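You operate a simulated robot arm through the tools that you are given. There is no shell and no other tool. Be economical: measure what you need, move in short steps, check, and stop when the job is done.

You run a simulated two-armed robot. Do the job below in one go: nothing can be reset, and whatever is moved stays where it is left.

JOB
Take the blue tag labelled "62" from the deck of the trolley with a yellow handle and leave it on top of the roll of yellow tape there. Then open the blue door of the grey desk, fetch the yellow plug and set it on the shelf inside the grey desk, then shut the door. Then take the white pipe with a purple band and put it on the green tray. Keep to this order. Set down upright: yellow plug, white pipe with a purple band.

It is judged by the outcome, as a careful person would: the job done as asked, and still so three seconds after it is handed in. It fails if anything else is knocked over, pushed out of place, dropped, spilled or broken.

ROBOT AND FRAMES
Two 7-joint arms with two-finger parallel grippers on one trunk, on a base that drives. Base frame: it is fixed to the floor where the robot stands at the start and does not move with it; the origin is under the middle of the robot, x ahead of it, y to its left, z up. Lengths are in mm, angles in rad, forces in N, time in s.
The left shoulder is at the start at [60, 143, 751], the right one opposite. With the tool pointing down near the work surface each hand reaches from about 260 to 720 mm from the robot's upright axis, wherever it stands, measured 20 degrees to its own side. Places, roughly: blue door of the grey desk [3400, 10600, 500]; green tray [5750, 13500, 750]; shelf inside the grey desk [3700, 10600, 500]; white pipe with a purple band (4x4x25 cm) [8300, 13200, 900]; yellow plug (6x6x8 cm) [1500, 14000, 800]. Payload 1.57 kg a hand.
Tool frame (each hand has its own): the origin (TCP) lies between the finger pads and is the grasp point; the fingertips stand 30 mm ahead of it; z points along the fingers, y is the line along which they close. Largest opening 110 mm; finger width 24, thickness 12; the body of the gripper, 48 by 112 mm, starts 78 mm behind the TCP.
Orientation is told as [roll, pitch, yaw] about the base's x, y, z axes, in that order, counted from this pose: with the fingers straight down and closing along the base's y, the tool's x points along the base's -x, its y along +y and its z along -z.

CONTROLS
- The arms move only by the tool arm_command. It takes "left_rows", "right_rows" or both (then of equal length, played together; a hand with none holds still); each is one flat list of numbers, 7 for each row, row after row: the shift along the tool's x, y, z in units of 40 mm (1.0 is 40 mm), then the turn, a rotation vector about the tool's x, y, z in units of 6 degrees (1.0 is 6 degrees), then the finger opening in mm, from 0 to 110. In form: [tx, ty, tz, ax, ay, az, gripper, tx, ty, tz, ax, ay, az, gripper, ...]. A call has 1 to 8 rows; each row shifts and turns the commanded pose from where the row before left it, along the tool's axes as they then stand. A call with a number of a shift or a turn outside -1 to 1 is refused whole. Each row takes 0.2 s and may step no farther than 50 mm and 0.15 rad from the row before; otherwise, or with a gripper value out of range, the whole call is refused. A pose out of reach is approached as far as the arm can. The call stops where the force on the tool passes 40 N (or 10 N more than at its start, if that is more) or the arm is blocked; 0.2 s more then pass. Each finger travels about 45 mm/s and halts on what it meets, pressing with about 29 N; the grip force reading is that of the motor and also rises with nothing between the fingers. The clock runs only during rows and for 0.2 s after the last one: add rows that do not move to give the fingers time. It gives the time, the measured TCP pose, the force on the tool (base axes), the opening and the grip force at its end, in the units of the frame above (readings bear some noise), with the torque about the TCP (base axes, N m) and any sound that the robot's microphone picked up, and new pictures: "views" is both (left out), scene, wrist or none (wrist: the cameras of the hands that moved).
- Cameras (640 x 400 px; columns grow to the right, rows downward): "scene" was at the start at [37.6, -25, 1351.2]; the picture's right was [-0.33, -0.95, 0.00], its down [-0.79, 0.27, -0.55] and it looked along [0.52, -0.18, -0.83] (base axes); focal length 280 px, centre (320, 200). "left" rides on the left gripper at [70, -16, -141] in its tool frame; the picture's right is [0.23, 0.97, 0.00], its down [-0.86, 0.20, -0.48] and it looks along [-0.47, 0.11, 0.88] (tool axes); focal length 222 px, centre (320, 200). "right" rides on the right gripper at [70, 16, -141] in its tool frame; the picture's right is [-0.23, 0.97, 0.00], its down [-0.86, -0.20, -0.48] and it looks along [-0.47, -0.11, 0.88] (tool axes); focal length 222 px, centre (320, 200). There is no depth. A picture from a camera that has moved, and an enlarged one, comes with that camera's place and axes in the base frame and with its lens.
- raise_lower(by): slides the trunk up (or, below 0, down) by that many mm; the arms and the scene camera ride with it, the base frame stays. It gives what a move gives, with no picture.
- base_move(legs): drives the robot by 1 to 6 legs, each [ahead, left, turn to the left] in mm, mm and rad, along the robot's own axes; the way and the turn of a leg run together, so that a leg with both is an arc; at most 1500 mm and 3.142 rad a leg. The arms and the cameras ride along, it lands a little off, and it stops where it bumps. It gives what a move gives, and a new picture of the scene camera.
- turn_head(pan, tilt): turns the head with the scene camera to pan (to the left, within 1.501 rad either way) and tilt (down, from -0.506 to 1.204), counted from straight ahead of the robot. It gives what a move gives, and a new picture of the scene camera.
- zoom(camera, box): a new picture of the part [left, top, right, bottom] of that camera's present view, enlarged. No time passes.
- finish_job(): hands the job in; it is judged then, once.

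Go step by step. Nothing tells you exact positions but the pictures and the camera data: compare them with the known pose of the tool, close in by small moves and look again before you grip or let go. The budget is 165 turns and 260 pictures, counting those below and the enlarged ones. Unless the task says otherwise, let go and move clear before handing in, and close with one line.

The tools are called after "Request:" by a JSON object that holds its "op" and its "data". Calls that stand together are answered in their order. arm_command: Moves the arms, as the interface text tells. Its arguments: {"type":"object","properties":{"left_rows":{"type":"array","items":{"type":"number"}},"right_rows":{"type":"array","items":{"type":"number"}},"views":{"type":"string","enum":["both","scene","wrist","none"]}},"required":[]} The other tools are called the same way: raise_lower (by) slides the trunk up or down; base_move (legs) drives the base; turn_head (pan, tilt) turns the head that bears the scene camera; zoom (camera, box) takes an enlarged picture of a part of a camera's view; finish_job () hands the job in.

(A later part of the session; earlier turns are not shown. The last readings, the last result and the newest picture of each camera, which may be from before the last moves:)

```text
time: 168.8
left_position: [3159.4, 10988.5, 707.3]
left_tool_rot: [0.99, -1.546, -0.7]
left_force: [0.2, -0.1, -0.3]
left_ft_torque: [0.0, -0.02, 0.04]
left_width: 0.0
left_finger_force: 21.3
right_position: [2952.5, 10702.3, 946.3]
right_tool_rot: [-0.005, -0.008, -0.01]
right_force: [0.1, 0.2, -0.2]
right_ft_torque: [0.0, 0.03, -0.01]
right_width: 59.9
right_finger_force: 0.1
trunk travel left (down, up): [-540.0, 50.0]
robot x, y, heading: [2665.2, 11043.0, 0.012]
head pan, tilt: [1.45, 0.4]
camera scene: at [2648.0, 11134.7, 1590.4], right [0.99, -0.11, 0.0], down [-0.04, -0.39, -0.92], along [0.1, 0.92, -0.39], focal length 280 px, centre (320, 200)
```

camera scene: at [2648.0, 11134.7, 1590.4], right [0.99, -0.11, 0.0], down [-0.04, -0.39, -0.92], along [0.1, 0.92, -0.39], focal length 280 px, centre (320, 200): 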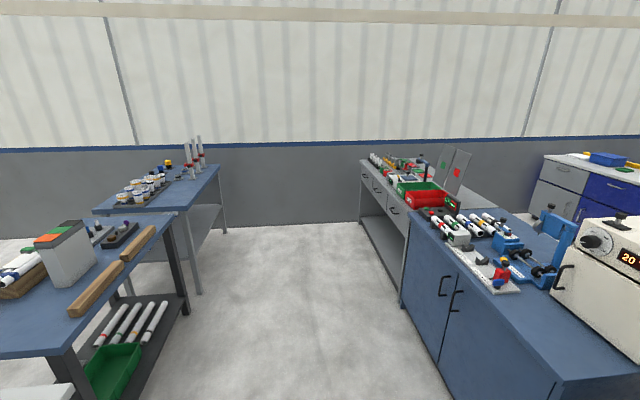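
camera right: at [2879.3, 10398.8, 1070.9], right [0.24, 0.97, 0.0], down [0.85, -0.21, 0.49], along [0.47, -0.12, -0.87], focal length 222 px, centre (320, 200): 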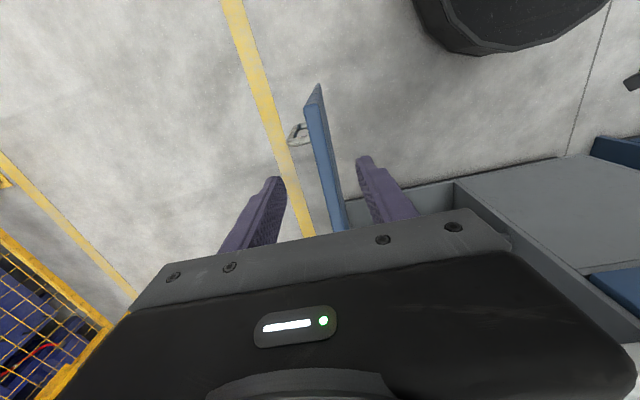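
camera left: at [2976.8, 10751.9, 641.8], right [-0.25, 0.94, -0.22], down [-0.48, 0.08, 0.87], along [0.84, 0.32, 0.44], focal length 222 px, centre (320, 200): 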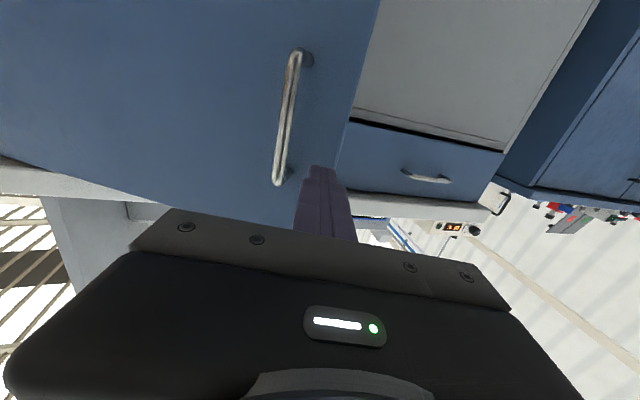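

Request:
{"op": "zoom", "data": {"camera": "scene", "box": [90, 130, 240, 230]}}

```text
4.00 times, centred on (165, 180) of scene
camera zoom: at [2648.0, 11134.7, 1590.4], right [0.99, -0.11, 0.0], down [-0.04, -0.39, -0.92], along [0.1, 0.92, -0.39], focal length 1119 px, centre (940, 280)
```

zoom: 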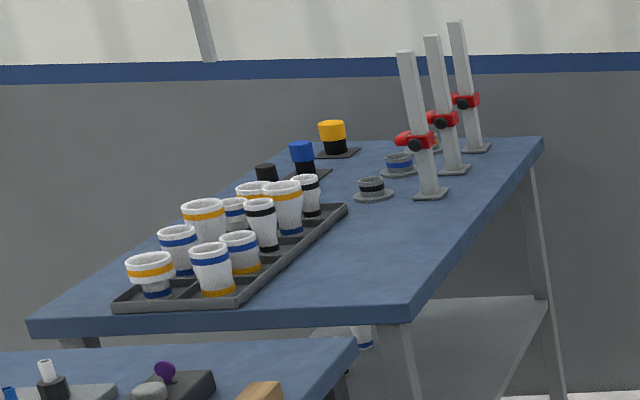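

The yellow plug stands near the far-left (northwest) corner of the far blue table, at about [1420, 14050]. It's best reached from the west aisle with a slanted hand. First I'll restore the left arm to an easier posture.

Request:
{"op": "arm_command", "data": {"left_rows": [-0.49, 0.3, -0.32, 0, 1, 0, 30, -0.453, 0.3, -0.367, 0, 1, 0, 60, -0.412, 0.3, -0.412, 0, 1, 0, 60, -0.367, 0.3, -0.453, 0, 1, 0, 60, -0.318, 0.3, -0.489, 0, 1, 0, 60, -0.265, 0.3, -0.519, 0, 1, 0, 60, -0.209, 0.3, -0.544, 0, 1, 0, 60, -0.151, 0.3, -0.563, 0, 1, 0, 60], "views": "none"}}

Request:
{"op": "turn_head", "data": {"pan": 0.2, "tilt": 0.9}}

```text
time: 169.3
left_position: [3162.2, 11129.5, 688.5]
left_tool_rot: [0.104, -1.296, 0.54]
left_force: [0.6, -0.3, 1.3]
left_ft_torque: [0.0, 0.0, -0.01]
left_width: 39.1
left_finger_force: 0.0
right_position: [2952.3, 10703.6, 944.4]
right_tool_rot: [-0.003, -0.006, -0.015]
right_force: [-0.1, -0.6, 0.5]
right_ft_torque: [0.02, 0.01, -0.03]
right_width: 59.9
right_finger_force: 0.1
trunk travel left (down, up): [-540.0, 50.0]
robot x, y, heading: [2666.6, 11047.3, 0.006]
head pan, tilt: [1.45, 0.4]
stopped in row 2 (left hand): the arm was blocked; the commanded pose is now the measured one
```

```text
time: 170.7
left_position: [3159.9, 11127.9, 689.5]
left_tool_rot: [0.105, -1.296, 0.538]
left_force: [-0.1, 1.0, 0.9]
left_ft_torque: [-0.02, -0.01, -0.02]
left_width: 59.9
left_finger_force: 0.0
right_position: [2951.9, 10702.3, 944.9]
right_tool_rot: [-0.005, -0.007, -0.013]
right_force: [0.4, 0.8, 0.6]
right_ft_torque: [0.0, 0.01, -0.03]
right_width: 59.8
right_finger_force: 0.1
trunk travel left (down, up): [-540.0, 50.0]
robot x, y, heading: [2669.0, 11046.4, 0.017]
head pan, tilt: [0.201, 0.901]
camera scene: at [2711.6, 11058.5, 1547.4], right [0.21, -0.98, 0.0], down [-0.77, -0.17, -0.62], along [0.61, 0.13, -0.78], focal length 280 px, centre (320, 200)
```

scene: 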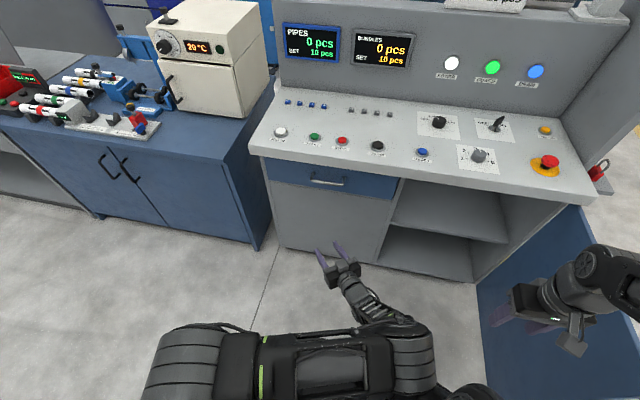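

The left arm flipped into a more natural posture. I'll straighten its yaw and lift it gently.

Request:
{"op": "arm_command", "data": {"left_rows": [-0.6, 0.2, -0.3, 0.7, 0.5, 0, 60, -0.6, 0.2, -0.3, 0.7, 0.5, 0, 60, -0.6, 0.2, -0.3, 0.7, 0.5, 0, 60, -0.6, 0.2, -0.3, 0.7, 0.5, 0, 60, -0.6, 0.2, -0.3, 0.7, 0.5, 0, 60, -0.6, 0.2, -0.3, 0.7, 0.5, 0, 60], "views": "scene"}}

```text
time: 171.2
left_position: [3130.5, 11227.6, 680.9]
left_tool_rot: [0.056, -1.125, 0.782]
left_force: [-0.7, 0.8, -0.8]
left_ft_torque: [0.03, -0.02, 0.0]
left_width: 60.0
left_finger_force: 0.1
right_position: [2951.0, 10701.7, 944.5]
right_tool_rot: [-0.003, -0.004, -0.018]
right_force: [0.6, -0.4, 0.7]
right_ft_torque: [0.0, 0.03, 0.01]
right_width: 59.9
right_finger_force: 0.0
trunk travel left (down, up): [-540.0, 50.0]
robot x, y, heading: [2669.0, 11044.6, 0.02]
head pan, tilt: [0.201, 0.901]
stopped in row 2 (left hand): the arm was blocked; the commanded pose is now the measured one
camera scene: at [2711.8, 11058.3, 1547.4], right [0.21, -0.98, 0.0], down [-0.77, -0.17, -0.62], along [0.61, 0.13, -0.78], focal length 280 px, centre (320, 200)
```

scene: 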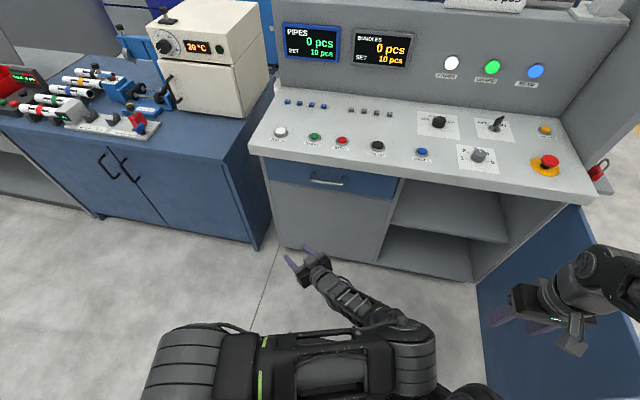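

Request:
{"op": "arm_command", "data": {"left_rows": [-0.3, 0, -0.3, 0, 0.3, 0, 60, -0.3, 0, -0.3, 0, 0.3, 0, 60, -0.3, 0, -0.3, 0, 0.3, 0, 60, -0.3, 0, -0.3, 0, 0.3, 0, 60], "views": "scene"}}

```text
time: 172.2
left_position: [3092.7, 11312.8, 717.7]
left_tool_rot: [0.354, -1.054, 0.652]
left_force: [0.0, 0.6, -1.1]
left_ft_torque: [-0.02, 0.02, 0.01]
left_width: 59.8
left_finger_force: 0.0
right_position: [2947.9, 10696.3, 945.7]
right_tool_rot: [-0.01, -0.009, -0.039]
right_force: [-0.3, 1.2, -0.1]
right_ft_torque: [0.0, 0.03, -0.04]
right_width: 59.9
right_finger_force: 0.1
trunk travel left (down, up): [-540.0, 50.0]
robot x, y, heading: [2668.7, 11044.8, 0.012]
head pan, tilt: [0.201, 0.901]
stopped in row 4 (left hand): the arm was blocked; the commanded pose is now the measured one
camera scene: at [2711.6, 11058.5, 1547.4], right [0.21, -0.98, 0.0], down [-0.77, -0.17, -0.62], along [0.61, 0.13, -0.78], focal length 280 px, centre (320, 200)
```

scene: 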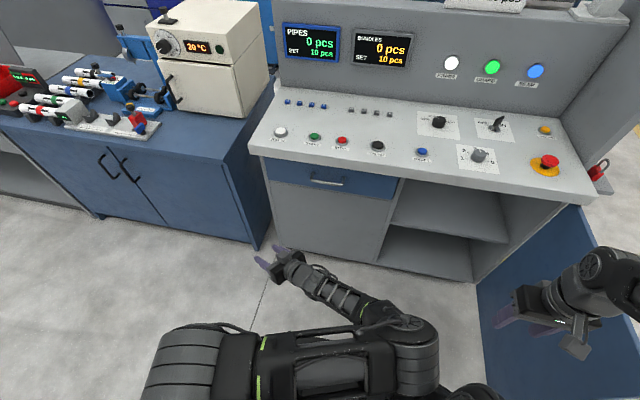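

The left elbow seems to be pressing on the right arm. I'll move the right hand away to the right first.

Request:
{"op": "arm_command", "data": {"right_rows": [-0.3, -1, 0, 0, 0, 0, 60, -0.3, -1, 0, 0, 0, 0, 60, -0.3, -1, 0, 0, 0, 0, 60, -0.3, -1, 0, 0, 0, 0, 60, 0, -1, 0, 0, 0, 0, 60], "views": "none"}}

Request:
{"op": "arm_command", "data": {"left_rows": [0, 0, 0, 0, 0, 0, 60, 0, 0.3, -0.3, 0, 0, 0, 60, 0, 0.3, -0.3, 0, 0, 0, 60, 0, 0.3, -0.3, 0, 0, 0, 60, 0, 0, 0, 0, 0, 0, 60], "views": "scene"}}

```text
time: 173.4
left_position: [3090.9, 11309.5, 719.9]
left_tool_rot: [0.35, -1.051, 0.646]
left_force: [0.5, -0.1, -0.8]
left_ft_torque: [-0.02, 0.01, 0.01]
left_width: 59.6
left_finger_force: 0.1
right_position: [2990.4, 10496.0, 947.9]
right_tool_rot: [-0.005, -0.007, -0.035]
right_force: [0.4, 0.4, 0.3]
right_ft_torque: [0.0, 0.03, 0.0]
right_width: 60.0
right_finger_force: 0.1
trunk travel left (down, up): [-540.0, 50.0]
robot x, y, heading: [2664.5, 11040.4, 0.013]
head pan, tilt: [0.201, 0.901]
```

```text
time: 174.4
left_position: [3017.2, 11355.5, 720.0]
left_tool_rot: [0.426, -1.01, 0.746]
left_force: [0.0, -0.5, 0.0]
left_ft_torque: [-0.05, 0.0, 0.0]
left_width: 60.0
left_finger_force: 0.0
right_position: [2983.3, 10490.2, 947.7]
right_tool_rot: [-0.01, -0.008, -0.055]
right_force: [-0.4, 0.2, 0.0]
right_ft_torque: [0.03, -0.01, 0.0]
right_width: 60.1
right_finger_force: 0.0
trunk travel left (down, up): [-540.0, 50.0]
robot x, y, heading: [2666.7, 11046.2, 0.012]
head pan, tilt: [0.201, 0.901]
stopped in row 4 (left hand): the arm was blocked; the commanded pose is now the measured one
camera scene: at [2711.5, 11058.4, 1547.4], right [0.21, -0.98, 0.0], down [-0.77, -0.17, -0.62], along [0.61, 0.13, -0.78], focal length 280 px, centre (320, 200)
```

scene: 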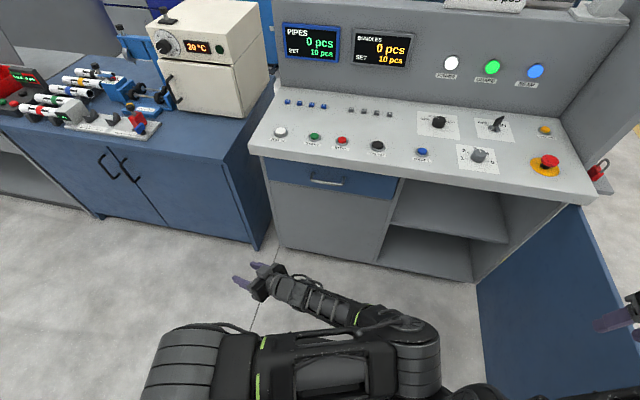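

I'll extend the left hand forward and up, to unfold its elbow away from the right arm.

Request:
{"op": "arm_command", "data": {"left_rows": [-0.8, 0, 0.5, 0, 0, 0, 60, -0.8, 0, 0.5, 0, 0, 0, 60, -0.8, 0, 0.4, 0, 0, 0, 60, -0.8, 0, 0.4, 0, 0, 0, 60, -0.8, 0, 0.2, 0, 0, 0, 60, -0.8, 0, 0.2, 0, 0, 0, 60], "views": "scene"}}

```text
time: 175.8
left_position: [3116.2, 11498.6, 837.8]
left_tool_rot: [0.429, -1.012, 0.739]
left_force: [0.2, 0.2, -0.1]
left_ft_torque: [-0.01, 0.0, 0.01]
left_width: 60.0
left_finger_force: 0.0
right_position: [2984.0, 10491.9, 949.0]
right_tool_rot: [-0.013, -0.009, -0.054]
right_force: [0.0, 0.8, 0.4]
right_ft_torque: [0.02, -0.02, 0.0]
right_width: 60.0
right_finger_force: 0.1
trunk travel left (down, up): [-540.0, 50.0]
robot x, y, heading: [2667.1, 11044.0, 0.013]
head pan, tilt: [0.201, 0.901]
camera scene: at [2711.7, 11058.7, 1547.3], right [0.21, -0.98, 0.0], down [-0.77, -0.17, -0.62], along [0.61, 0.13, -0.78], focal length 280 px, centre (320, 200)
```

scene: 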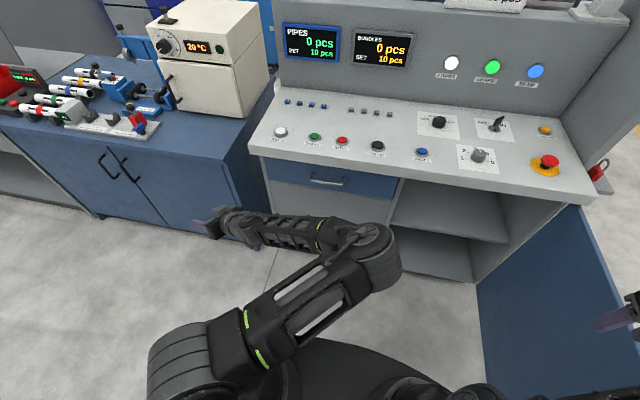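

This posture, with the elbow to the right, will suit the plug near the north wall, so I'll keep it. I'll raise the trunk so the arms clear the open door, back up, and drive around to the west aisle facing +x all the way.

Request:
{"op": "raise_lower", "data": {"by": 50}}

Request:
{"op": "base_move", "data": {"legs": [[-220, 0, -0.012], [0, -700, 0]]}}

```text
time: 176.7
left_position: [3115.9, 11499.4, 887.9]
left_tool_rot: [0.429, -1.013, 0.738]
left_force: [0.3, 0.4, -0.8]
left_ft_torque: [0.03, 0.01, 0.01]
left_width: 60.1
left_finger_force: 0.2
right_position: [2985.7, 10490.2, 998.5]
right_tool_rot: [-0.013, -0.01, -0.054]
right_force: [0.3, 1.3, -0.7]
right_ft_torque: [0.02, 0.01, -0.02]
right_width: 59.9
right_finger_force: 0.1
trunk travel left (down, up): [-590.0, 0.0]
robot x, y, heading: [2663.6, 11045.3, 0.014]
head pan, tilt: [0.201, 0.901]
```

```text
time: 181.9
left_position: [2899.4, 10779.1, 888.8]
left_tool_rot: [0.432, -1.013, 0.707]
left_force: [0.3, -0.3, 0.1]
left_ft_torque: [0.01, 0.04, -0.01]
left_width: 60.1
left_finger_force: 0.0
right_position: [2739.4, 9777.3, 997.6]
right_tool_rot: [-0.011, -0.007, -0.084]
right_force: [-0.2, 0.8, 0.4]
right_ft_torque: [-0.01, -0.01, 0.03]
right_width: 59.8
right_finger_force: 0.1
trunk travel left (down, up): [-590.0, 0.0]
robot x, y, heading: [2437.6, 10338.7, -0.017]
head pan, tilt: [0.201, 0.901]
camera scene: at [2482.6, 10351.0, 1597.4], right [0.18, -0.98, 0.0], down [-0.77, -0.14, -0.62], along [0.61, 0.11, -0.78], focal length 280 px, centre (320, 200)
```

scene: 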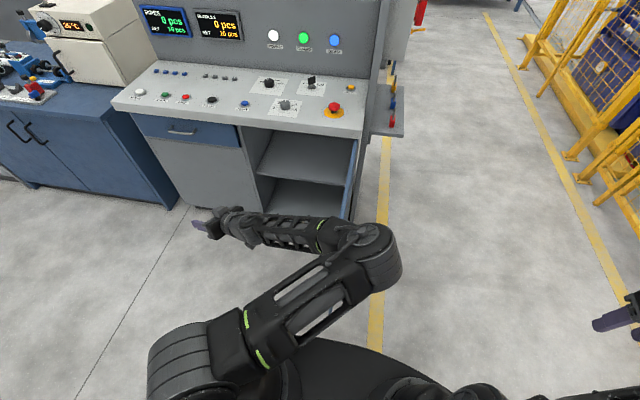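

Request:
{"op": "base_move", "data": {"legs": [[0, -900, 0.017], [-1500, 0, 0], [-430, 0, 0]]}}

Request:
{"op": "turn_head", "data": {"pan": 1.4, "tilt": 0.4}}

```text
time: 195.9
left_position: [940.0, 9928.0, 888.9]
left_tool_rot: [0.43, -1.012, 0.699]
left_force: [0.0, 0.3, 0.2]
left_ft_torque: [-0.02, -0.02, 0.0]
left_width: 60.1
left_finger_force: 0.0
right_position: [768.5, 8927.9, 998.6]
right_tool_rot: [-0.012, -0.009, -0.093]
right_force: [0.8, 0.6, 0.3]
right_ft_torque: [-0.02, -0.04, -0.02]
right_width: 59.9
right_finger_force: 0.2
trunk travel left (down, up): [-590.0, 0.0]
robot x, y, heading: [477.7, 9493.8, -0.022]
head pan, tilt: [0.201, 0.901]
camera scene: at [517.3, 9504.5, 1597.4], right [0.17, -0.98, 0.0], down [-0.77, -0.14, -0.62], along [0.61, 0.11, -0.78], focal length 280 px, centre (320, 200)
```

scene: 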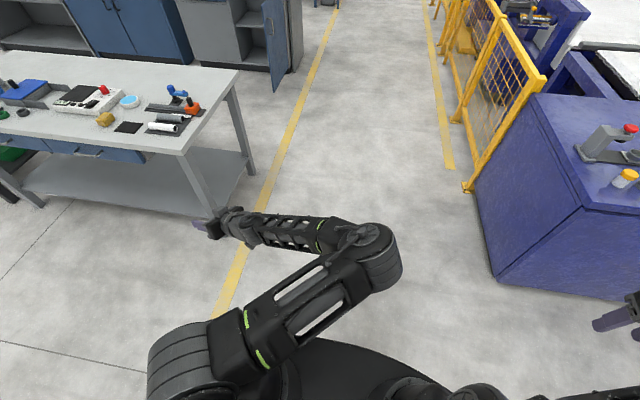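

```text
time: 197.3
left_position: [940.2, 9928.7, 887.8]
left_tool_rot: [0.43, -1.013, 0.7]
left_force: [0.4, 0.8, -0.2]
left_ft_torque: [-0.01, -0.02, 0.01]
left_width: 60.1
left_finger_force: 0.0
right_position: [768.9, 8926.7, 998.7]
right_tool_rot: [-0.012, -0.009, -0.094]
right_force: [-0.1, -0.1, -0.3]
right_ft_torque: [-0.01, 0.0, -0.02]
right_width: 59.9
right_finger_force: 0.2
trunk travel left (down, up): [-590.0, 0.0]
robot x, y, heading: [472.2, 9491.3, -0.019]
head pan, tilt: [1.4, 0.4]
camera scene: at [462.2, 9582.2, 1640.4], right [0.98, -0.2, 0.0], down [-0.08, -0.38, -0.92], along [0.18, 0.9, -0.39], focal length 280 px, centre (320, 200)
```

scene: 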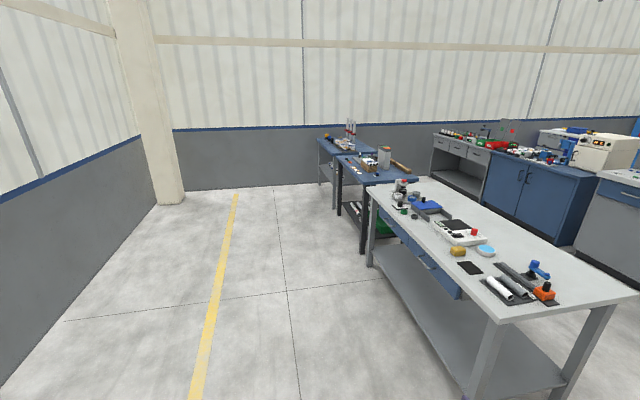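

The aisle is free. I'll strafe left to the plug table.

Request:
{"op": "base_move", "data": {"legs": [[0, 1500, 0.02], [0, 1500, 0], [0, 600, 0]]}}

Request:
{"op": "turn_head", "data": {"pan": 0.7, "tilt": 0.6}}

```text
time: 214.8
left_position: [1256.2, 13490.1, 889.3]
left_tool_rot: [0.429, -1.012, 0.621]
left_force: [-0.2, -0.1, 0.7]
left_ft_torque: [0.03, 0.0, -0.04]
left_width: 59.9
left_finger_force: 0.1
right_position: [1006.9, 12505.9, 998.1]
right_tool_rot: [-0.012, -0.009, -0.172]
right_force: [-0.1, 0.3, 0.4]
right_ft_torque: [0.02, 0.02, 0.0]
right_width: 59.8
right_finger_force: 0.0
trunk travel left (down, up): [-590.0, 0.0]
robot x, y, heading: [753.8, 13089.9, -0.11]
head pan, tilt: [1.4, 0.4]
camera scene: at [752.8, 13183.5, 1640.4], right [0.96, -0.27, 0.0], down [-0.11, -0.37, -0.92], along [0.25, 0.89, -0.39], focal length 280 px, centre (320, 200)
```

scene: 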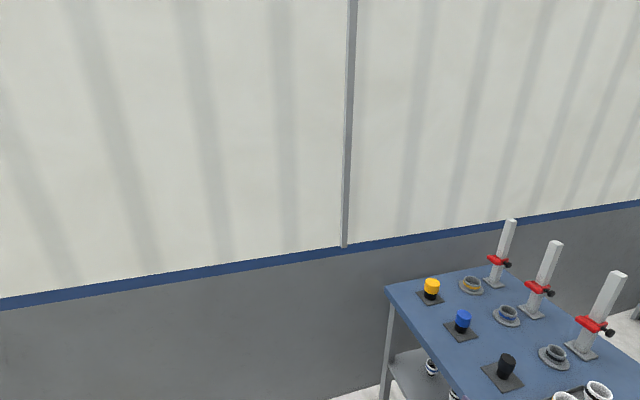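

```text
time: 215.9
left_position: [1256.4, 13490.7, 888.3]
left_tool_rot: [0.43, -1.012, 0.622]
left_force: [-0.6, -0.5, 0.9]
left_ft_torque: [0.01, 0.0, -0.02]
left_width: 59.9
left_finger_force: 0.0
right_position: [1007.0, 12504.9, 997.4]
right_tool_rot: [-0.013, -0.009, -0.172]
right_force: [-1.1, 0.0, 0.0]
right_ft_torque: [0.02, 0.01, -0.01]
right_width: 60.3
right_finger_force: 0.1
trunk travel left (down, up): [-590.0, 0.0]
robot x, y, heading: [754.4, 13091.0, -0.103]
head pan, tilt: [0.7, 0.6]
camera scene: at [800.6, 13143.2, 1622.2], right [0.56, -0.83, 0.0], down [-0.47, -0.32, -0.83], along [0.68, 0.46, -0.56], focal length 280 px, centre (320, 200)
```

scene: 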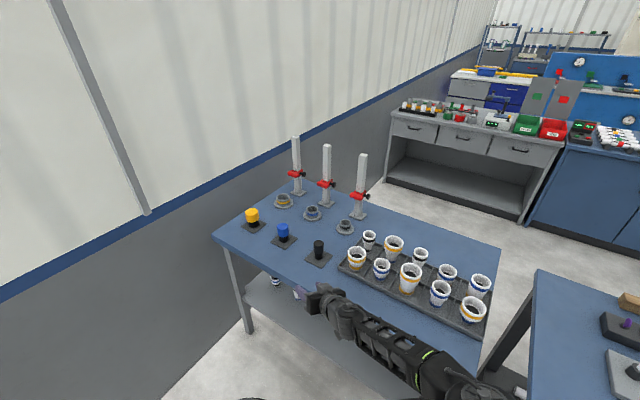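

I drifted closer to the table than planned but there's no contact. I'll measure the plug.

Request:
{"op": "zoom", "data": {"camera": "scene", "box": [200, 180, 360, 300]}}

Request:
{"op": "zoom", "data": {"camera": "left", "box": [0, 0, 640, 400]}}

```text
3.33 times, centred on (280, 240) of scene
camera zoom: at [800.6, 13143.2, 1622.2], right [0.56, -0.83, 0.0], down [-0.47, -0.32, -0.83], along [0.68, 0.46, -0.56], focal length 932 px, centre (453, 67)
```

zoom: 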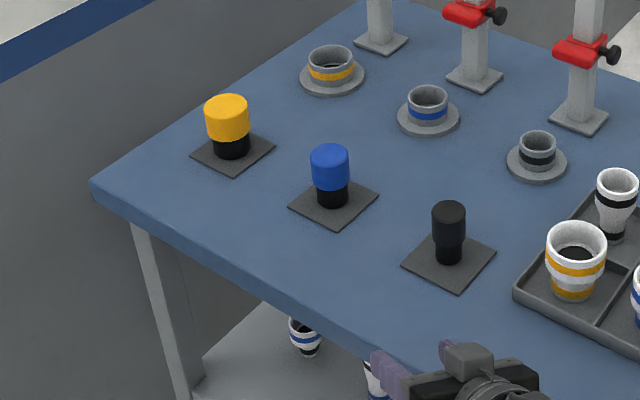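

```text
1.00 times, centred on (320, 200) of left (not enlarged: the box is as wide or as high as the picture)
camera zoom: at [1185.1, 13349.8, 894.2], right [-0.89, 0.45, 0.02], down [0.02, -0.01, 1.0], along [0.45, 0.89, 0.0], focal length 222 px, centre (320, 200)
```

zoom: 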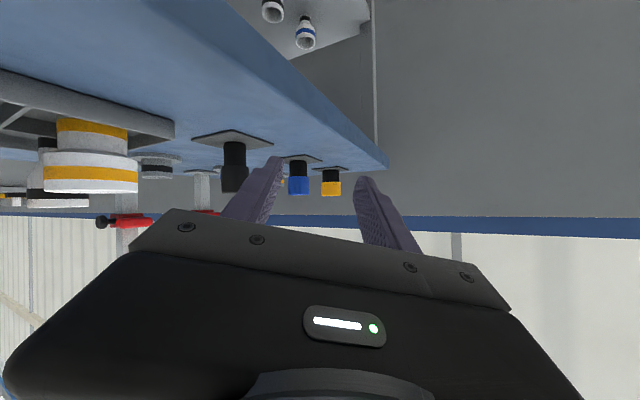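

The plug base is at about [1449, 13950] on a table top at z of about 802, and the blue plug is 176 mm south of it. I'll level the hand's roll, turn its yaw towards 42 degrees, and move the base up alongside.

Request:
{"op": "arm_command", "data": {"left_rows": [0, 0, -0.4, 0, 0, -0.8, 90, 0, 0, -0.4, 0, 0, -0.8, 90, 0, 0, 0, 0, 0, -0.8, 90, 0, 0, 0, 0.8, 0, 0.44, 90, 0, 0, 0, 0.8, 0, 0.44, 90, 0, 0, 0, 0.8, 0, 0.44, 90, 0, 0, 0, 0.8, 0, 0.44, 90], "views": "none"}}

Request:
{"op": "base_move", "data": {"legs": [[-30, 330, 0.1]]}}

Request:
{"op": "zoom", "data": {"camera": "left", "box": [0, 0, 640, 400]}}

```text
time: 217.5
left_position: [1244.2, 13465.9, 903.1]
left_tool_rot: [0.005, -1.067, 0.727]
left_force: [-0.1, 0.0, 0.0]
left_ft_torque: [0.01, 0.01, 0.01]
left_width: 90.0
left_finger_force: 0.0
right_position: [1006.1, 12506.8, 998.2]
right_tool_rot: [-0.013, -0.008, -0.171]
right_force: [0.0, 0.2, 0.1]
right_ft_torque: [-0.01, -0.02, 0.0]
right_width: 60.1
right_finger_force: 0.0
trunk travel left (down, up): [-590.0, 0.0]
robot x, y, heading: [758.2, 13094.1, -0.101]
head pan, tilt: [0.7, 0.6]
```

```text
time: 219.6
left_position: [1190.8, 13836.7, 903.3]
left_tool_rot: [0.004, -1.067, 0.832]
left_force: [0.3, 0.0, -1.0]
left_ft_torque: [-0.01, 0.01, -0.01]
left_width: 90.1
left_finger_force: 0.1
right_position: [1053.6, 12857.1, 998.8]
right_tool_rot: [-0.013, -0.009, -0.067]
right_force: [0.6, 1.4, 0.3]
right_ft_torque: [-0.02, 0.0, 0.01]
right_width: 60.0
right_finger_force: 0.0
trunk travel left (down, up): [-590.0, 0.0]
robot x, y, heading: [741.6, 13413.7, -0.002]
head pan, tilt: [0.7, 0.6]
camera scene: at [782.3, 13471.0, 1622.2], right [0.64, -0.76, 0.0], down [-0.43, -0.36, -0.82], along [0.63, 0.53, -0.57], focal length 280 px, centre (320, 200)
```

scene: 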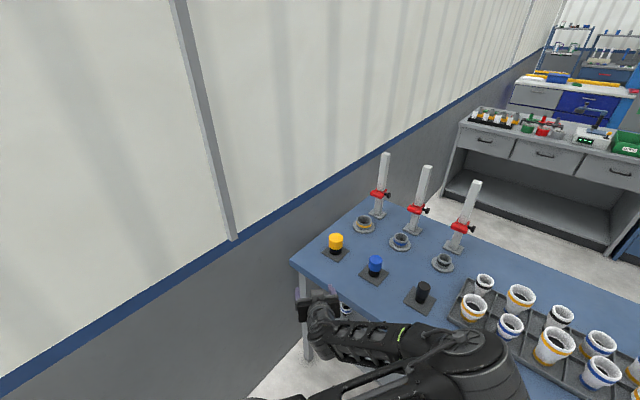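

```text
1.00 times, centred on (320, 200) of left (not enlarged: the box is as wide or as high as the picture)
camera zoom: at [1096.1, 13710.1, 911.6], right [-0.8, 0.57, -0.2], down [-0.15, 0.13, 0.98], along [0.58, 0.81, -0.02], focal length 222 px, centre (320, 200)
```

zoom: 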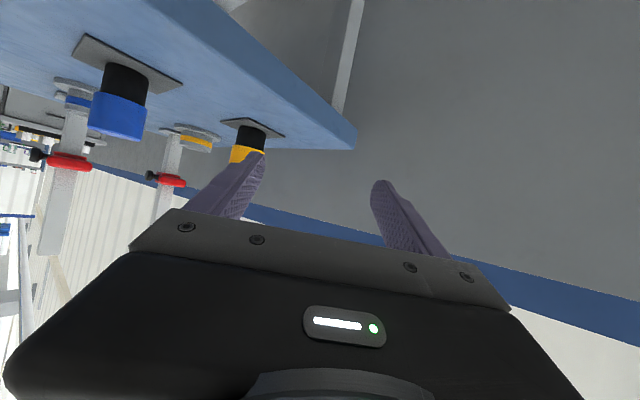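

The hand points at 48 degrees with level roll. I'll shift sideways to line up with the plug, then advance part way.

Request:
{"op": "arm_command", "data": {"left_rows": [0, -0.955, 0, 0, 0, 0, 90, 0, -0.955, 0, 0, 0, 0, 90, 0, -0.955, 0, 0, 0, 0, 90, 0, 0, 0, 0, 0, 0, 90], "views": "wrist"}}

```text
time: 220.6
left_position: [1273.4, 13763.3, 903.7]
left_tool_rot: [0.007, -1.066, 0.832]
left_force: [0.5, -0.1, -0.4]
left_ft_torque: [0.01, 0.03, -0.01]
left_width: 90.0
left_finger_force: 0.0
right_position: [1054.3, 12856.4, 997.2]
right_tool_rot: [-0.012, -0.009, -0.068]
right_force: [0.2, 0.2, 0.2]
right_ft_torque: [-0.02, 0.02, -0.01]
right_width: 59.7
right_finger_force: 0.0
trunk travel left (down, up): [-590.0, 0.0]
robot x, y, heading: [746.5, 13415.9, 0.001]
head pan, tilt: [0.7, 0.6]
camera left: at [1179.6, 13635.2, 911.9], right [-0.8, 0.57, -0.2], down [-0.15, 0.13, 0.98], along [0.58, 0.81, -0.02], focal length 222 px, centre (320, 200)
```

left: 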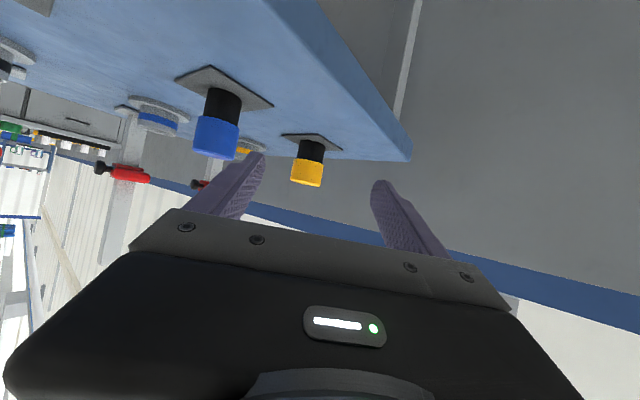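

The line-up is right. I'll advance and lower to cap height.

Request:
{"op": "arm_command", "data": {"left_rows": [-0.207, -0.02, 0.955, 0, 0, 0, 90, -0.207, -0.02, 0.955, 0, 0, 0, 90, -0.207, -0.02, 0.955, 0, 0, 0, 90, -0.207, -0.02, 0.955, 0, 0, 0, 90, 0, 0, 0, 0, 0, 0, 90]}}

```text
time: 221.8
left_position: [1381.4, 13869.4, 858.2]
left_tool_rot: [0.005, -1.066, 0.832]
left_force: [-0.2, -0.2, -0.1]
left_ft_torque: [0.03, 0.01, -0.02]
left_width: 90.4
left_finger_force: 0.0
right_position: [1054.1, 12855.3, 998.6]
right_tool_rot: [-0.01, -0.009, -0.066]
right_force: [-0.2, -0.2, 0.3]
right_ft_torque: [0.02, 0.02, -0.01]
right_width: 60.0
right_finger_force: 0.0
trunk travel left (down, up): [-590.0, 0.0]
robot x, y, heading: [745.2, 13412.9, -0.005]
head pan, tilt: [0.7, 0.6]
camera scene: at [782.1, 13469.4, 1622.2], right [0.64, -0.76, 0.0], down [-0.43, -0.36, -0.83], along [0.63, 0.53, -0.56], focal length 280 px, centre (320, 200)
camera left: at [1288.1, 13742.5, 864.6], right [-0.8, 0.57, -0.2], down [-0.15, 0.13, 0.98], along [0.58, 0.81, -0.02], focal length 222 px, centre (320, 200)
```

scene: 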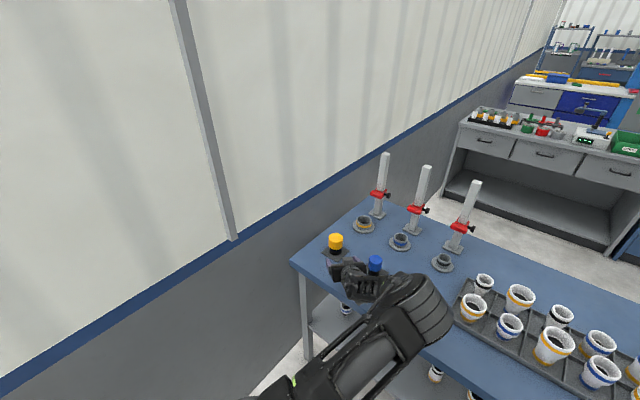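
left: 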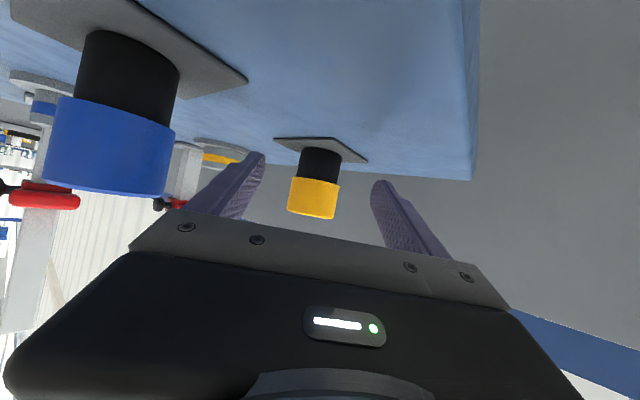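

Request:
{"op": "arm_command", "data": {"left_rows": [-0.4, 0.04, 0.73, 0, 0, 0, 90, -0.4, 0.04, 0.73, 0, 0, 0, 90, -0.38, 0.02, 0.7, 0, 0, 0, 90, 0, 0, 0, 0, 0, 0, 90], "views": "wrist"}}

Request:
{"op": "zoom", "data": {"camera": "scene", "box": [280, 200, 440, 320]}}

```text
time: 222.8
left_position: [1440.8, 13942.5, 858.2]
left_tool_rot: [0.004, -1.066, 0.832]
left_force: [0.8, -0.6, 0.1]
left_ft_torque: [0.01, 0.01, -0.01]
left_width: 90.4
left_finger_force: 0.0
right_position: [1054.4, 12857.2, 998.2]
right_tool_rot: [-0.01, -0.009, -0.068]
right_force: [-0.1, 0.2, 0.7]
right_ft_torque: [-0.02, 0.03, 0.0]
right_width: 60.0
right_finger_force: 0.1
trunk travel left (down, up): [-590.0, 0.0]
robot x, y, heading: [742.7, 13415.6, 0.001]
head pan, tilt: [0.7, 0.6]
camera left: at [1347.4, 13815.6, 865.2], right [-0.8, 0.57, -0.2], down [-0.15, 0.13, 0.98], along [0.58, 0.81, -0.02], focal length 222 px, centre (320, 200)
```

left: 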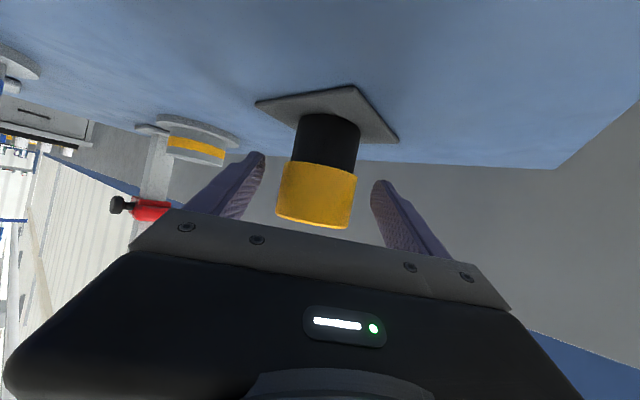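

```text
3.33 times, centred on (360, 260) of scene
camera zoom: at [782.2, 13469.5, 1622.2], right [0.64, -0.77, 0.0], down [-0.43, -0.36, -0.83], along [0.63, 0.53, -0.56], focal length 932 px, centre (187, 0)
```

zoom: 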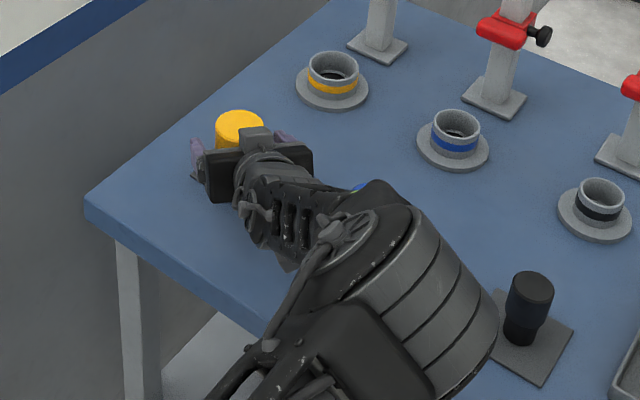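

The cap is between the fingers. Closing.

Request:
{"op": "arm_command", "data": {"left_rows": [-0.08, 0, 0.12, 0, 0, 0, 75, 0, 0, 0, 0, 0, 0, 60, 0, 0, 0, 0, 0, 0, 40, 0, 0, 0, 0, 0, 0, 40, 0, 0, 0, 0, 0, 0, 40], "views": "wrist"}}

```text
time: 224.0
left_position: [1445.3, 13946.6, 856.9]
left_tool_rot: [0.005, -1.065, 0.831]
left_force: [0.9, 0.0, 0.0]
left_ft_torque: [-0.03, 0.0, -0.03]
left_width: 56.6
left_finger_force: 28.9
right_position: [1054.3, 12857.3, 997.5]
right_tool_rot: [-0.012, -0.008, -0.067]
right_force: [0.7, 0.2, 0.2]
right_ft_torque: [-0.02, -0.04, 0.02]
right_width: 60.2
right_finger_force: 0.1
trunk travel left (down, up): [-590.0, 0.0]
robot x, y, heading: [744.5, 13412.5, -0.001]
head pan, tilt: [0.7, 0.6]
camera left: at [1350.8, 13820.0, 864.9], right [-0.8, 0.57, -0.2], down [-0.15, 0.13, 0.98], along [0.58, 0.81, -0.02], focal length 222 px, centre (320, 200)
```

left: 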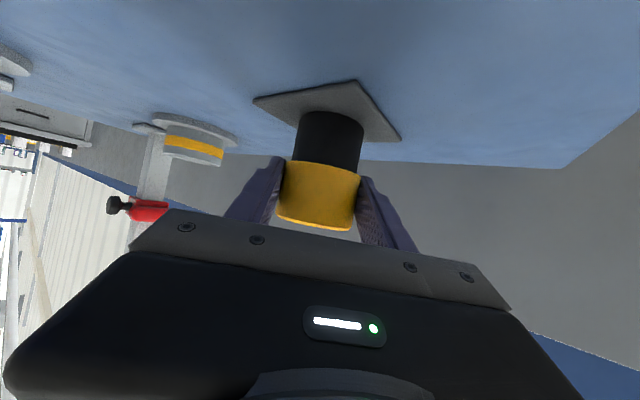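

Gripped at 57 mm. I'll lift it and withdraw along the approach line.

Request:
{"op": "arm_command", "data": {"left_rows": [-0.4, 0, -0.22, 0, 0, 0, 40, -0.65, 0, -0.36, 0, 0, 0, 40, -0.5, 0, -0.3, 0, 0, 0, 40, 0.3, 0, -0.8, 0, 0, 0, 40, 0.43, 0, -0.79, 0, 0, 0, 40, 0.43, 0, -0.79, 0, 0, 0, 40, 0.43, 0, -0.79, 0, 0, 0, 40, 0.43, 0, -0.79, 0, 0, 0, 40]}}

```text
time: 225.8
left_position: [1320.6, 13816.5, 939.1]
left_tool_rot: [0.005, -1.068, 0.831]
left_force: [-1.2, -0.3, -0.4]
left_ft_torque: [-0.02, -0.01, 0.05]
left_width: 56.9
left_finger_force: 29.1
right_position: [1054.4, 12856.7, 998.1]
right_tool_rot: [-0.01, -0.008, -0.067]
right_force: [-1.1, 0.0, -0.1]
right_ft_torque: [0.0, -0.02, 0.0]
right_width: 59.7
right_finger_force: 0.1
trunk travel left (down, up): [-590.0, 0.0]
robot x, y, heading: [742.6, 13413.2, 0.001]
head pan, tilt: [0.7, 0.6]
camera scene: at [781.9, 13469.2, 1622.2], right [0.64, -0.76, 0.0], down [-0.43, -0.36, -0.83], along [0.63, 0.53, -0.56], focal length 280 px, centre (320, 200)
camera left: at [1227.8, 13688.7, 945.8], right [-0.8, 0.57, -0.2], down [-0.15, 0.13, 0.98], along [0.59, 0.81, -0.01], focal length 222 px, centre (320, 200)
```

scene: 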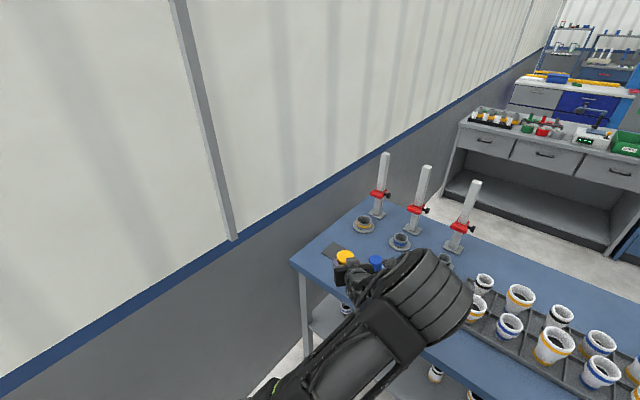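
left: 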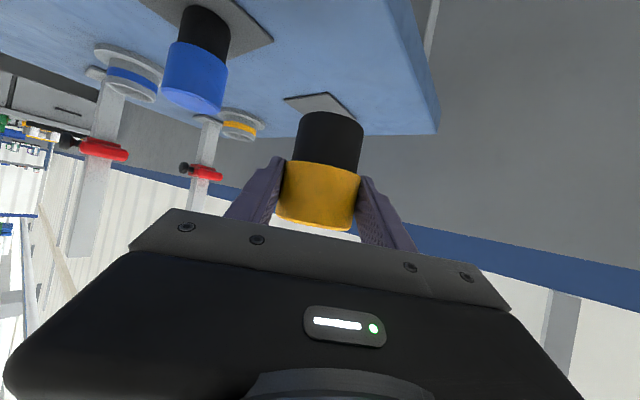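

Request:
{"op": "arm_command", "data": {"left_rows": [0.43, 0, -0.79, 0, 0, 0, 40, 0.43, 0, -0.79, 0, 0, 0, 40, 0.43, 0, -0.79, 0, 0, 0, 40], "views": "none"}}

Request:
{"op": "base_move", "data": {"legs": [[-230, 0, 0], [0, -1500, 0]]}}

```text
time: 226.6
left_position: [1249.6, 13737.3, 938.7]
left_tool_rot: [0.007, -1.069, 0.832]
left_force: [-1.1, -0.2, -0.8]
left_ft_torque: [-0.02, 0.01, -0.01]
left_width: 56.6
left_finger_force: 29.7
right_position: [1054.0, 12856.0, 997.8]
right_tool_rot: [-0.009, -0.009, -0.067]
right_force: [1.0, -0.5, 0.3]
right_ft_torque: [-0.01, 0.01, 0.01]
right_width: 60.0
right_finger_force: 0.0
trunk travel left (down, up): [-590.0, 0.0]
robot x, y, heading: [742.6, 13419.4, -0.002]
head pan, tilt: [0.7, 0.6]
```

```text
time: 235.5
left_position: [1006.4, 12214.1, 938.4]
left_tool_rot: [0.007, -1.067, 0.826]
left_force: [0.4, 0.8, -1.0]
left_ft_torque: [-0.01, 0.03, 0.03]
left_width: 56.4
left_finger_force: 29.0
right_position: [805.7, 11334.9, 997.3]
right_tool_rot: [-0.011, -0.011, -0.074]
right_force: [-0.2, -0.8, 0.6]
right_ft_torque: [0.04, -0.04, -0.01]
right_width: 60.1
right_finger_force: 0.0
trunk travel left (down, up): [-590.0, 0.0]
robot x, y, heading: [499.7, 11894.6, -0.003]
head pan, tilt: [0.7, 0.6]
camera scene: at [537.4, 11950.0, 1622.2], right [0.64, -0.77, 0.0], down [-0.43, -0.36, -0.83], along [0.63, 0.53, -0.56], focal length 280 px, centre (320, 200)
```

scene: 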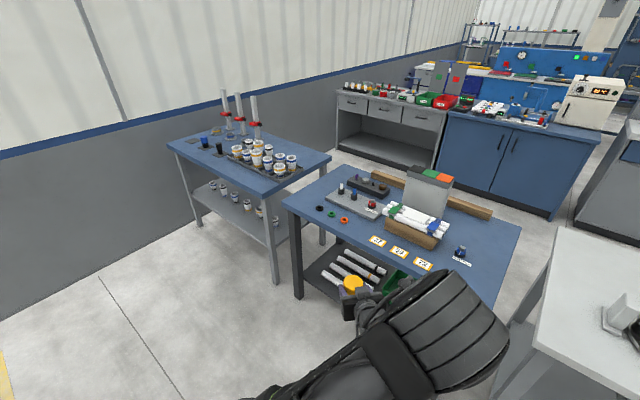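

Request:
{"op": "base_move", "data": {"legs": [[0, -1500, 0], [0, -950, 0]]}}

Request:
{"op": "turn_head", "data": {"pan": 0.3, "tilt": 0.6}}

```text
time: 247.7
left_position: [974.7, 9709.9, 939.6]
left_tool_rot: [0.008, -1.065, 0.795]
left_force: [0.5, -0.1, -0.7]
left_ft_torque: [-0.03, 0.02, 0.01]
left_width: 56.9
left_finger_force: 28.9
right_position: [747.2, 8838.4, 997.6]
right_tool_rot: [-0.012, -0.009, -0.103]
right_force: [0.6, 0.2, -0.5]
right_ft_torque: [0.03, 0.03, -0.01]
right_width: 59.9
right_finger_force: 0.1
trunk travel left (down, up): [-590.0, 0.0]
robot x, y, heading: [457.4, 9410.1, -0.034]
head pan, tilt: [0.7, 0.6]
camera scene: at [497.5, 9459.6, 1622.2], right [0.62, -0.79, 0.0], down [-0.45, -0.35, -0.83], along [0.65, 0.51, -0.56], focal length 280 px, centre (320, 200)
```

scene: 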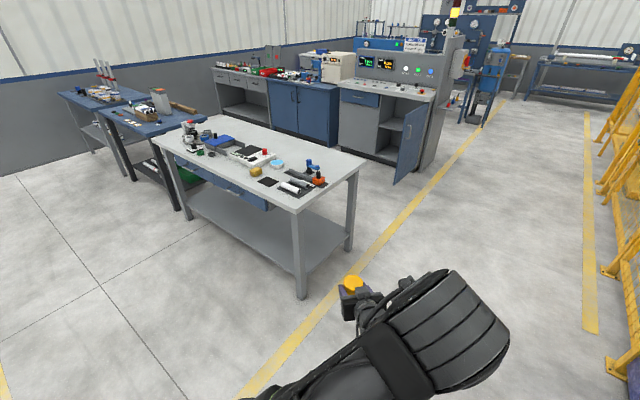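

```text
time: 248.6
left_position: [975.0, 9710.3, 937.8]
left_tool_rot: [0.005, -1.067, 0.795]
left_force: [0.0, 0.0, -1.5]
left_ft_torque: [-0.01, 0.0, -0.01]
left_width: 56.6
left_finger_force: 29.1
right_position: [747.8, 8837.7, 998.2]
right_tool_rot: [-0.011, -0.009, -0.103]
right_force: [-0.8, -0.3, 0.3]
right_ft_torque: [0.02, 0.01, 0.0]
right_width: 60.2
right_finger_force: 0.1
trunk travel left (down, up): [-590.0, 0.0]
robot x, y, heading: [456.6, 9406.4, -0.04]
head pan, tilt: [0.3, 0.6]
camera scene: at [513.2, 9428.8, 1622.2], right [0.26, -0.97, 0.0], down [-0.55, -0.15, -0.82], along [0.8, 0.22, -0.57], focal length 280 px, centre (320, 200)
```

scene: 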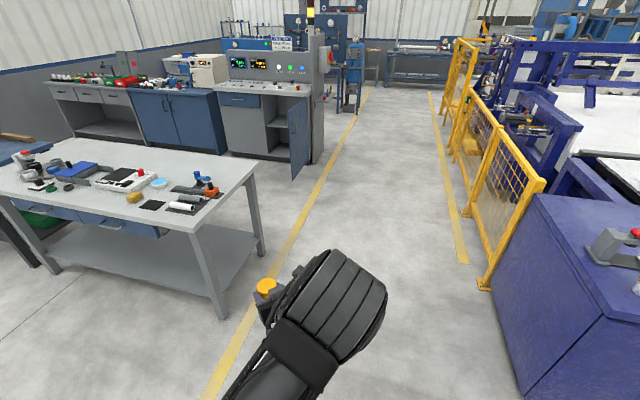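

The plug is held and the door is still open. I'll drive back through the corridor towards the desk.

Request:
{"op": "base_move", "data": {"legs": [[0, 60, 0.04], [1500, 0, 0], [470, 0, 0]]}}

```text
time: 259.1
left_position: [2953.2, 9830.9, 938.4]
left_tool_rot: [0.006, -1.064, 0.854]
left_force: [0.2, -0.7, -1.4]
left_ft_torque: [0.03, 0.01, 0.04]
left_width: 56.5
left_finger_force: 28.6
right_position: [2776.0, 8946.9, 997.6]
right_tool_rot: [-0.013, -0.007, -0.044]
right_force: [0.3, -0.6, 0.3]
right_ft_torque: [-0.02, 0.06, -0.02]
right_width: 59.9
right_finger_force: 0.1
trunk travel left (down, up): [-590.0, 0.0]
robot x, y, heading: [2453.2, 9497.8, 0.023]
head pan, tilt: [0.3, 0.6]
camera scene: at [2508.8, 9522.9, 1622.1], right [0.32, -0.95, 0.0], down [-0.54, -0.18, -0.82], along [0.78, 0.26, -0.57], focal length 280 px, centre (320, 200)
```

scene: 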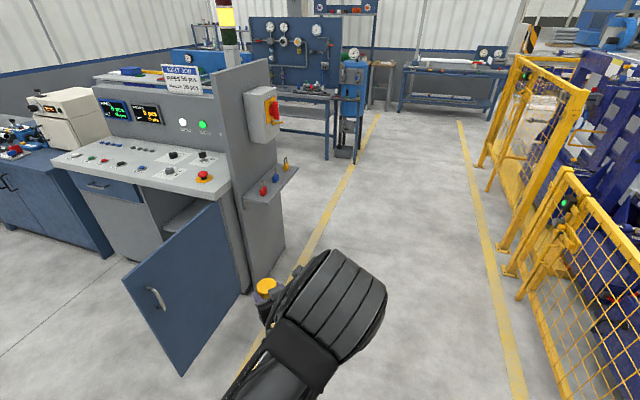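

Request:
{"op": "base_move", "data": {"legs": [[-50, 0, -0.02], [0, 1440, 0]]}}

```text
time: 266.6
left_position: [2897.9, 11224.8, 937.3]
left_tool_rot: [0.004, -1.067, 0.839]
left_force: [-0.6, 0.2, -1.6]
left_ft_torque: [-0.01, 0.0, -0.01]
left_width: 56.4
left_finger_force: 28.7
right_position: [2709.1, 10342.8, 997.3]
right_tool_rot: [-0.013, -0.006, -0.06]
right_force: [0.1, -0.7, 0.7]
right_ft_torque: [-0.02, 0.02, 0.02]
right_width: 60.1
right_finger_force: 0.1
trunk travel left (down, up): [-590.0, 0.0]
robot x, y, heading: [2393.5, 10893.0, 0.01]
head pan, tilt: [0.3, 0.6]
camera scene: at [2449.6, 10923.0, 1622.2], right [0.3, -0.95, 0.0], down [-0.54, -0.17, -0.82], along [0.79, 0.25, -0.57], focal length 280 px, centre (320, 200)
```

scene: 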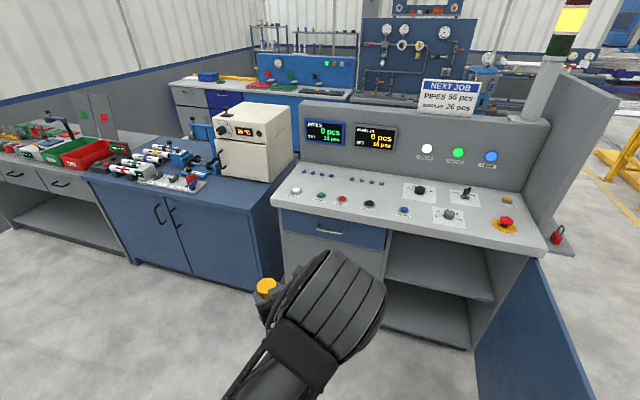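

I'll move forward and turn right so that the hand points straight into the cabinet.

Request:
{"op": "base_move", "data": {"legs": [[270, 0, 0], [0, 0, -0.83]]}}

Request:
{"op": "turn_head", "data": {"pan": 0.7, "tilt": 0.8}}

```text
time: 270.7
left_position: [3239.2, 10732.7, 939.4]
left_tool_rot: [0.007, -1.065, -0.018]
left_force: [0.3, 0.6, -1.0]
left_ft_torque: [0.01, 0.02, 0.0]
left_width: 56.2
left_finger_force: 28.8
right_position: [2449.2, 10298.3, 997.1]
right_tool_rot: [-0.01, -0.008, -0.915]
right_force: [0.9, 0.2, -0.2]
right_ft_torque: [0.03, -0.01, -0.01]
right_width: 60.1
right_finger_force: 0.0
trunk travel left (down, up): [-590.0, 0.0]
robot x, y, heading: [2665.3, 10898.8, -0.849]
head pan, tilt: [0.3, 0.6]
camera scene: at [2718.7, 10873.7, 1622.2], right [-0.52, -0.85, 0.0], down [-0.48, 0.29, -0.83], along [0.7, -0.43, -0.56], focal length 280 px, centre (320, 200)
```

scene: 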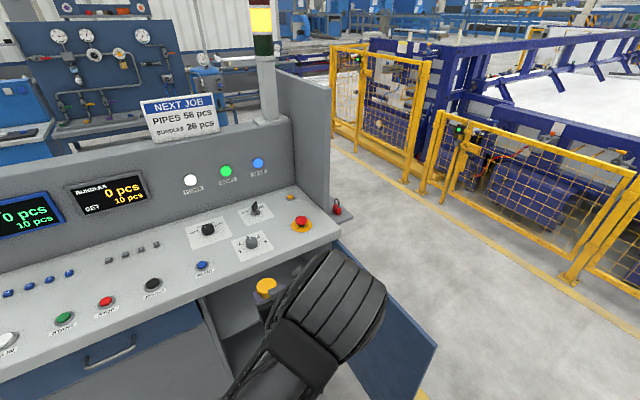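

```text
time: 271.6
left_position: [3239.4, 10731.7, 938.8]
left_tool_rot: [0.007, -1.066, -0.017]
left_force: [0.1, -0.5, -1.2]
left_ft_torque: [-0.01, 0.03, 0.02]
left_width: 56.5
left_finger_force: 28.9
right_position: [2449.2, 10298.3, 997.9]
right_tool_rot: [-0.011, -0.008, -0.915]
right_force: [0.4, -0.1, 0.1]
right_ft_torque: [0.01, -0.03, -0.01]
right_width: 59.9
right_finger_force: 0.1
trunk travel left (down, up): [-590.0, 0.0]
robot x, y, heading: [2662.6, 10898.2, -0.847]
head pan, tilt: [0.7, 0.799]
camera scene: at [2723.3, 10907.7, 1605.3], right [-0.15, -0.99, 0.0], down [-0.71, 0.11, -0.7], along [0.69, -0.1, -0.72], focal length 280 px, centre (320, 200)
```

scene: 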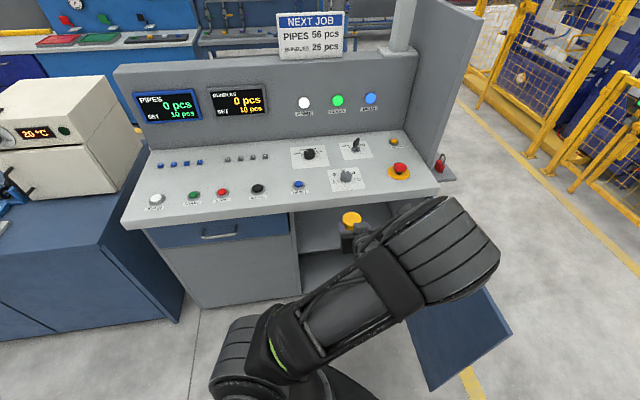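

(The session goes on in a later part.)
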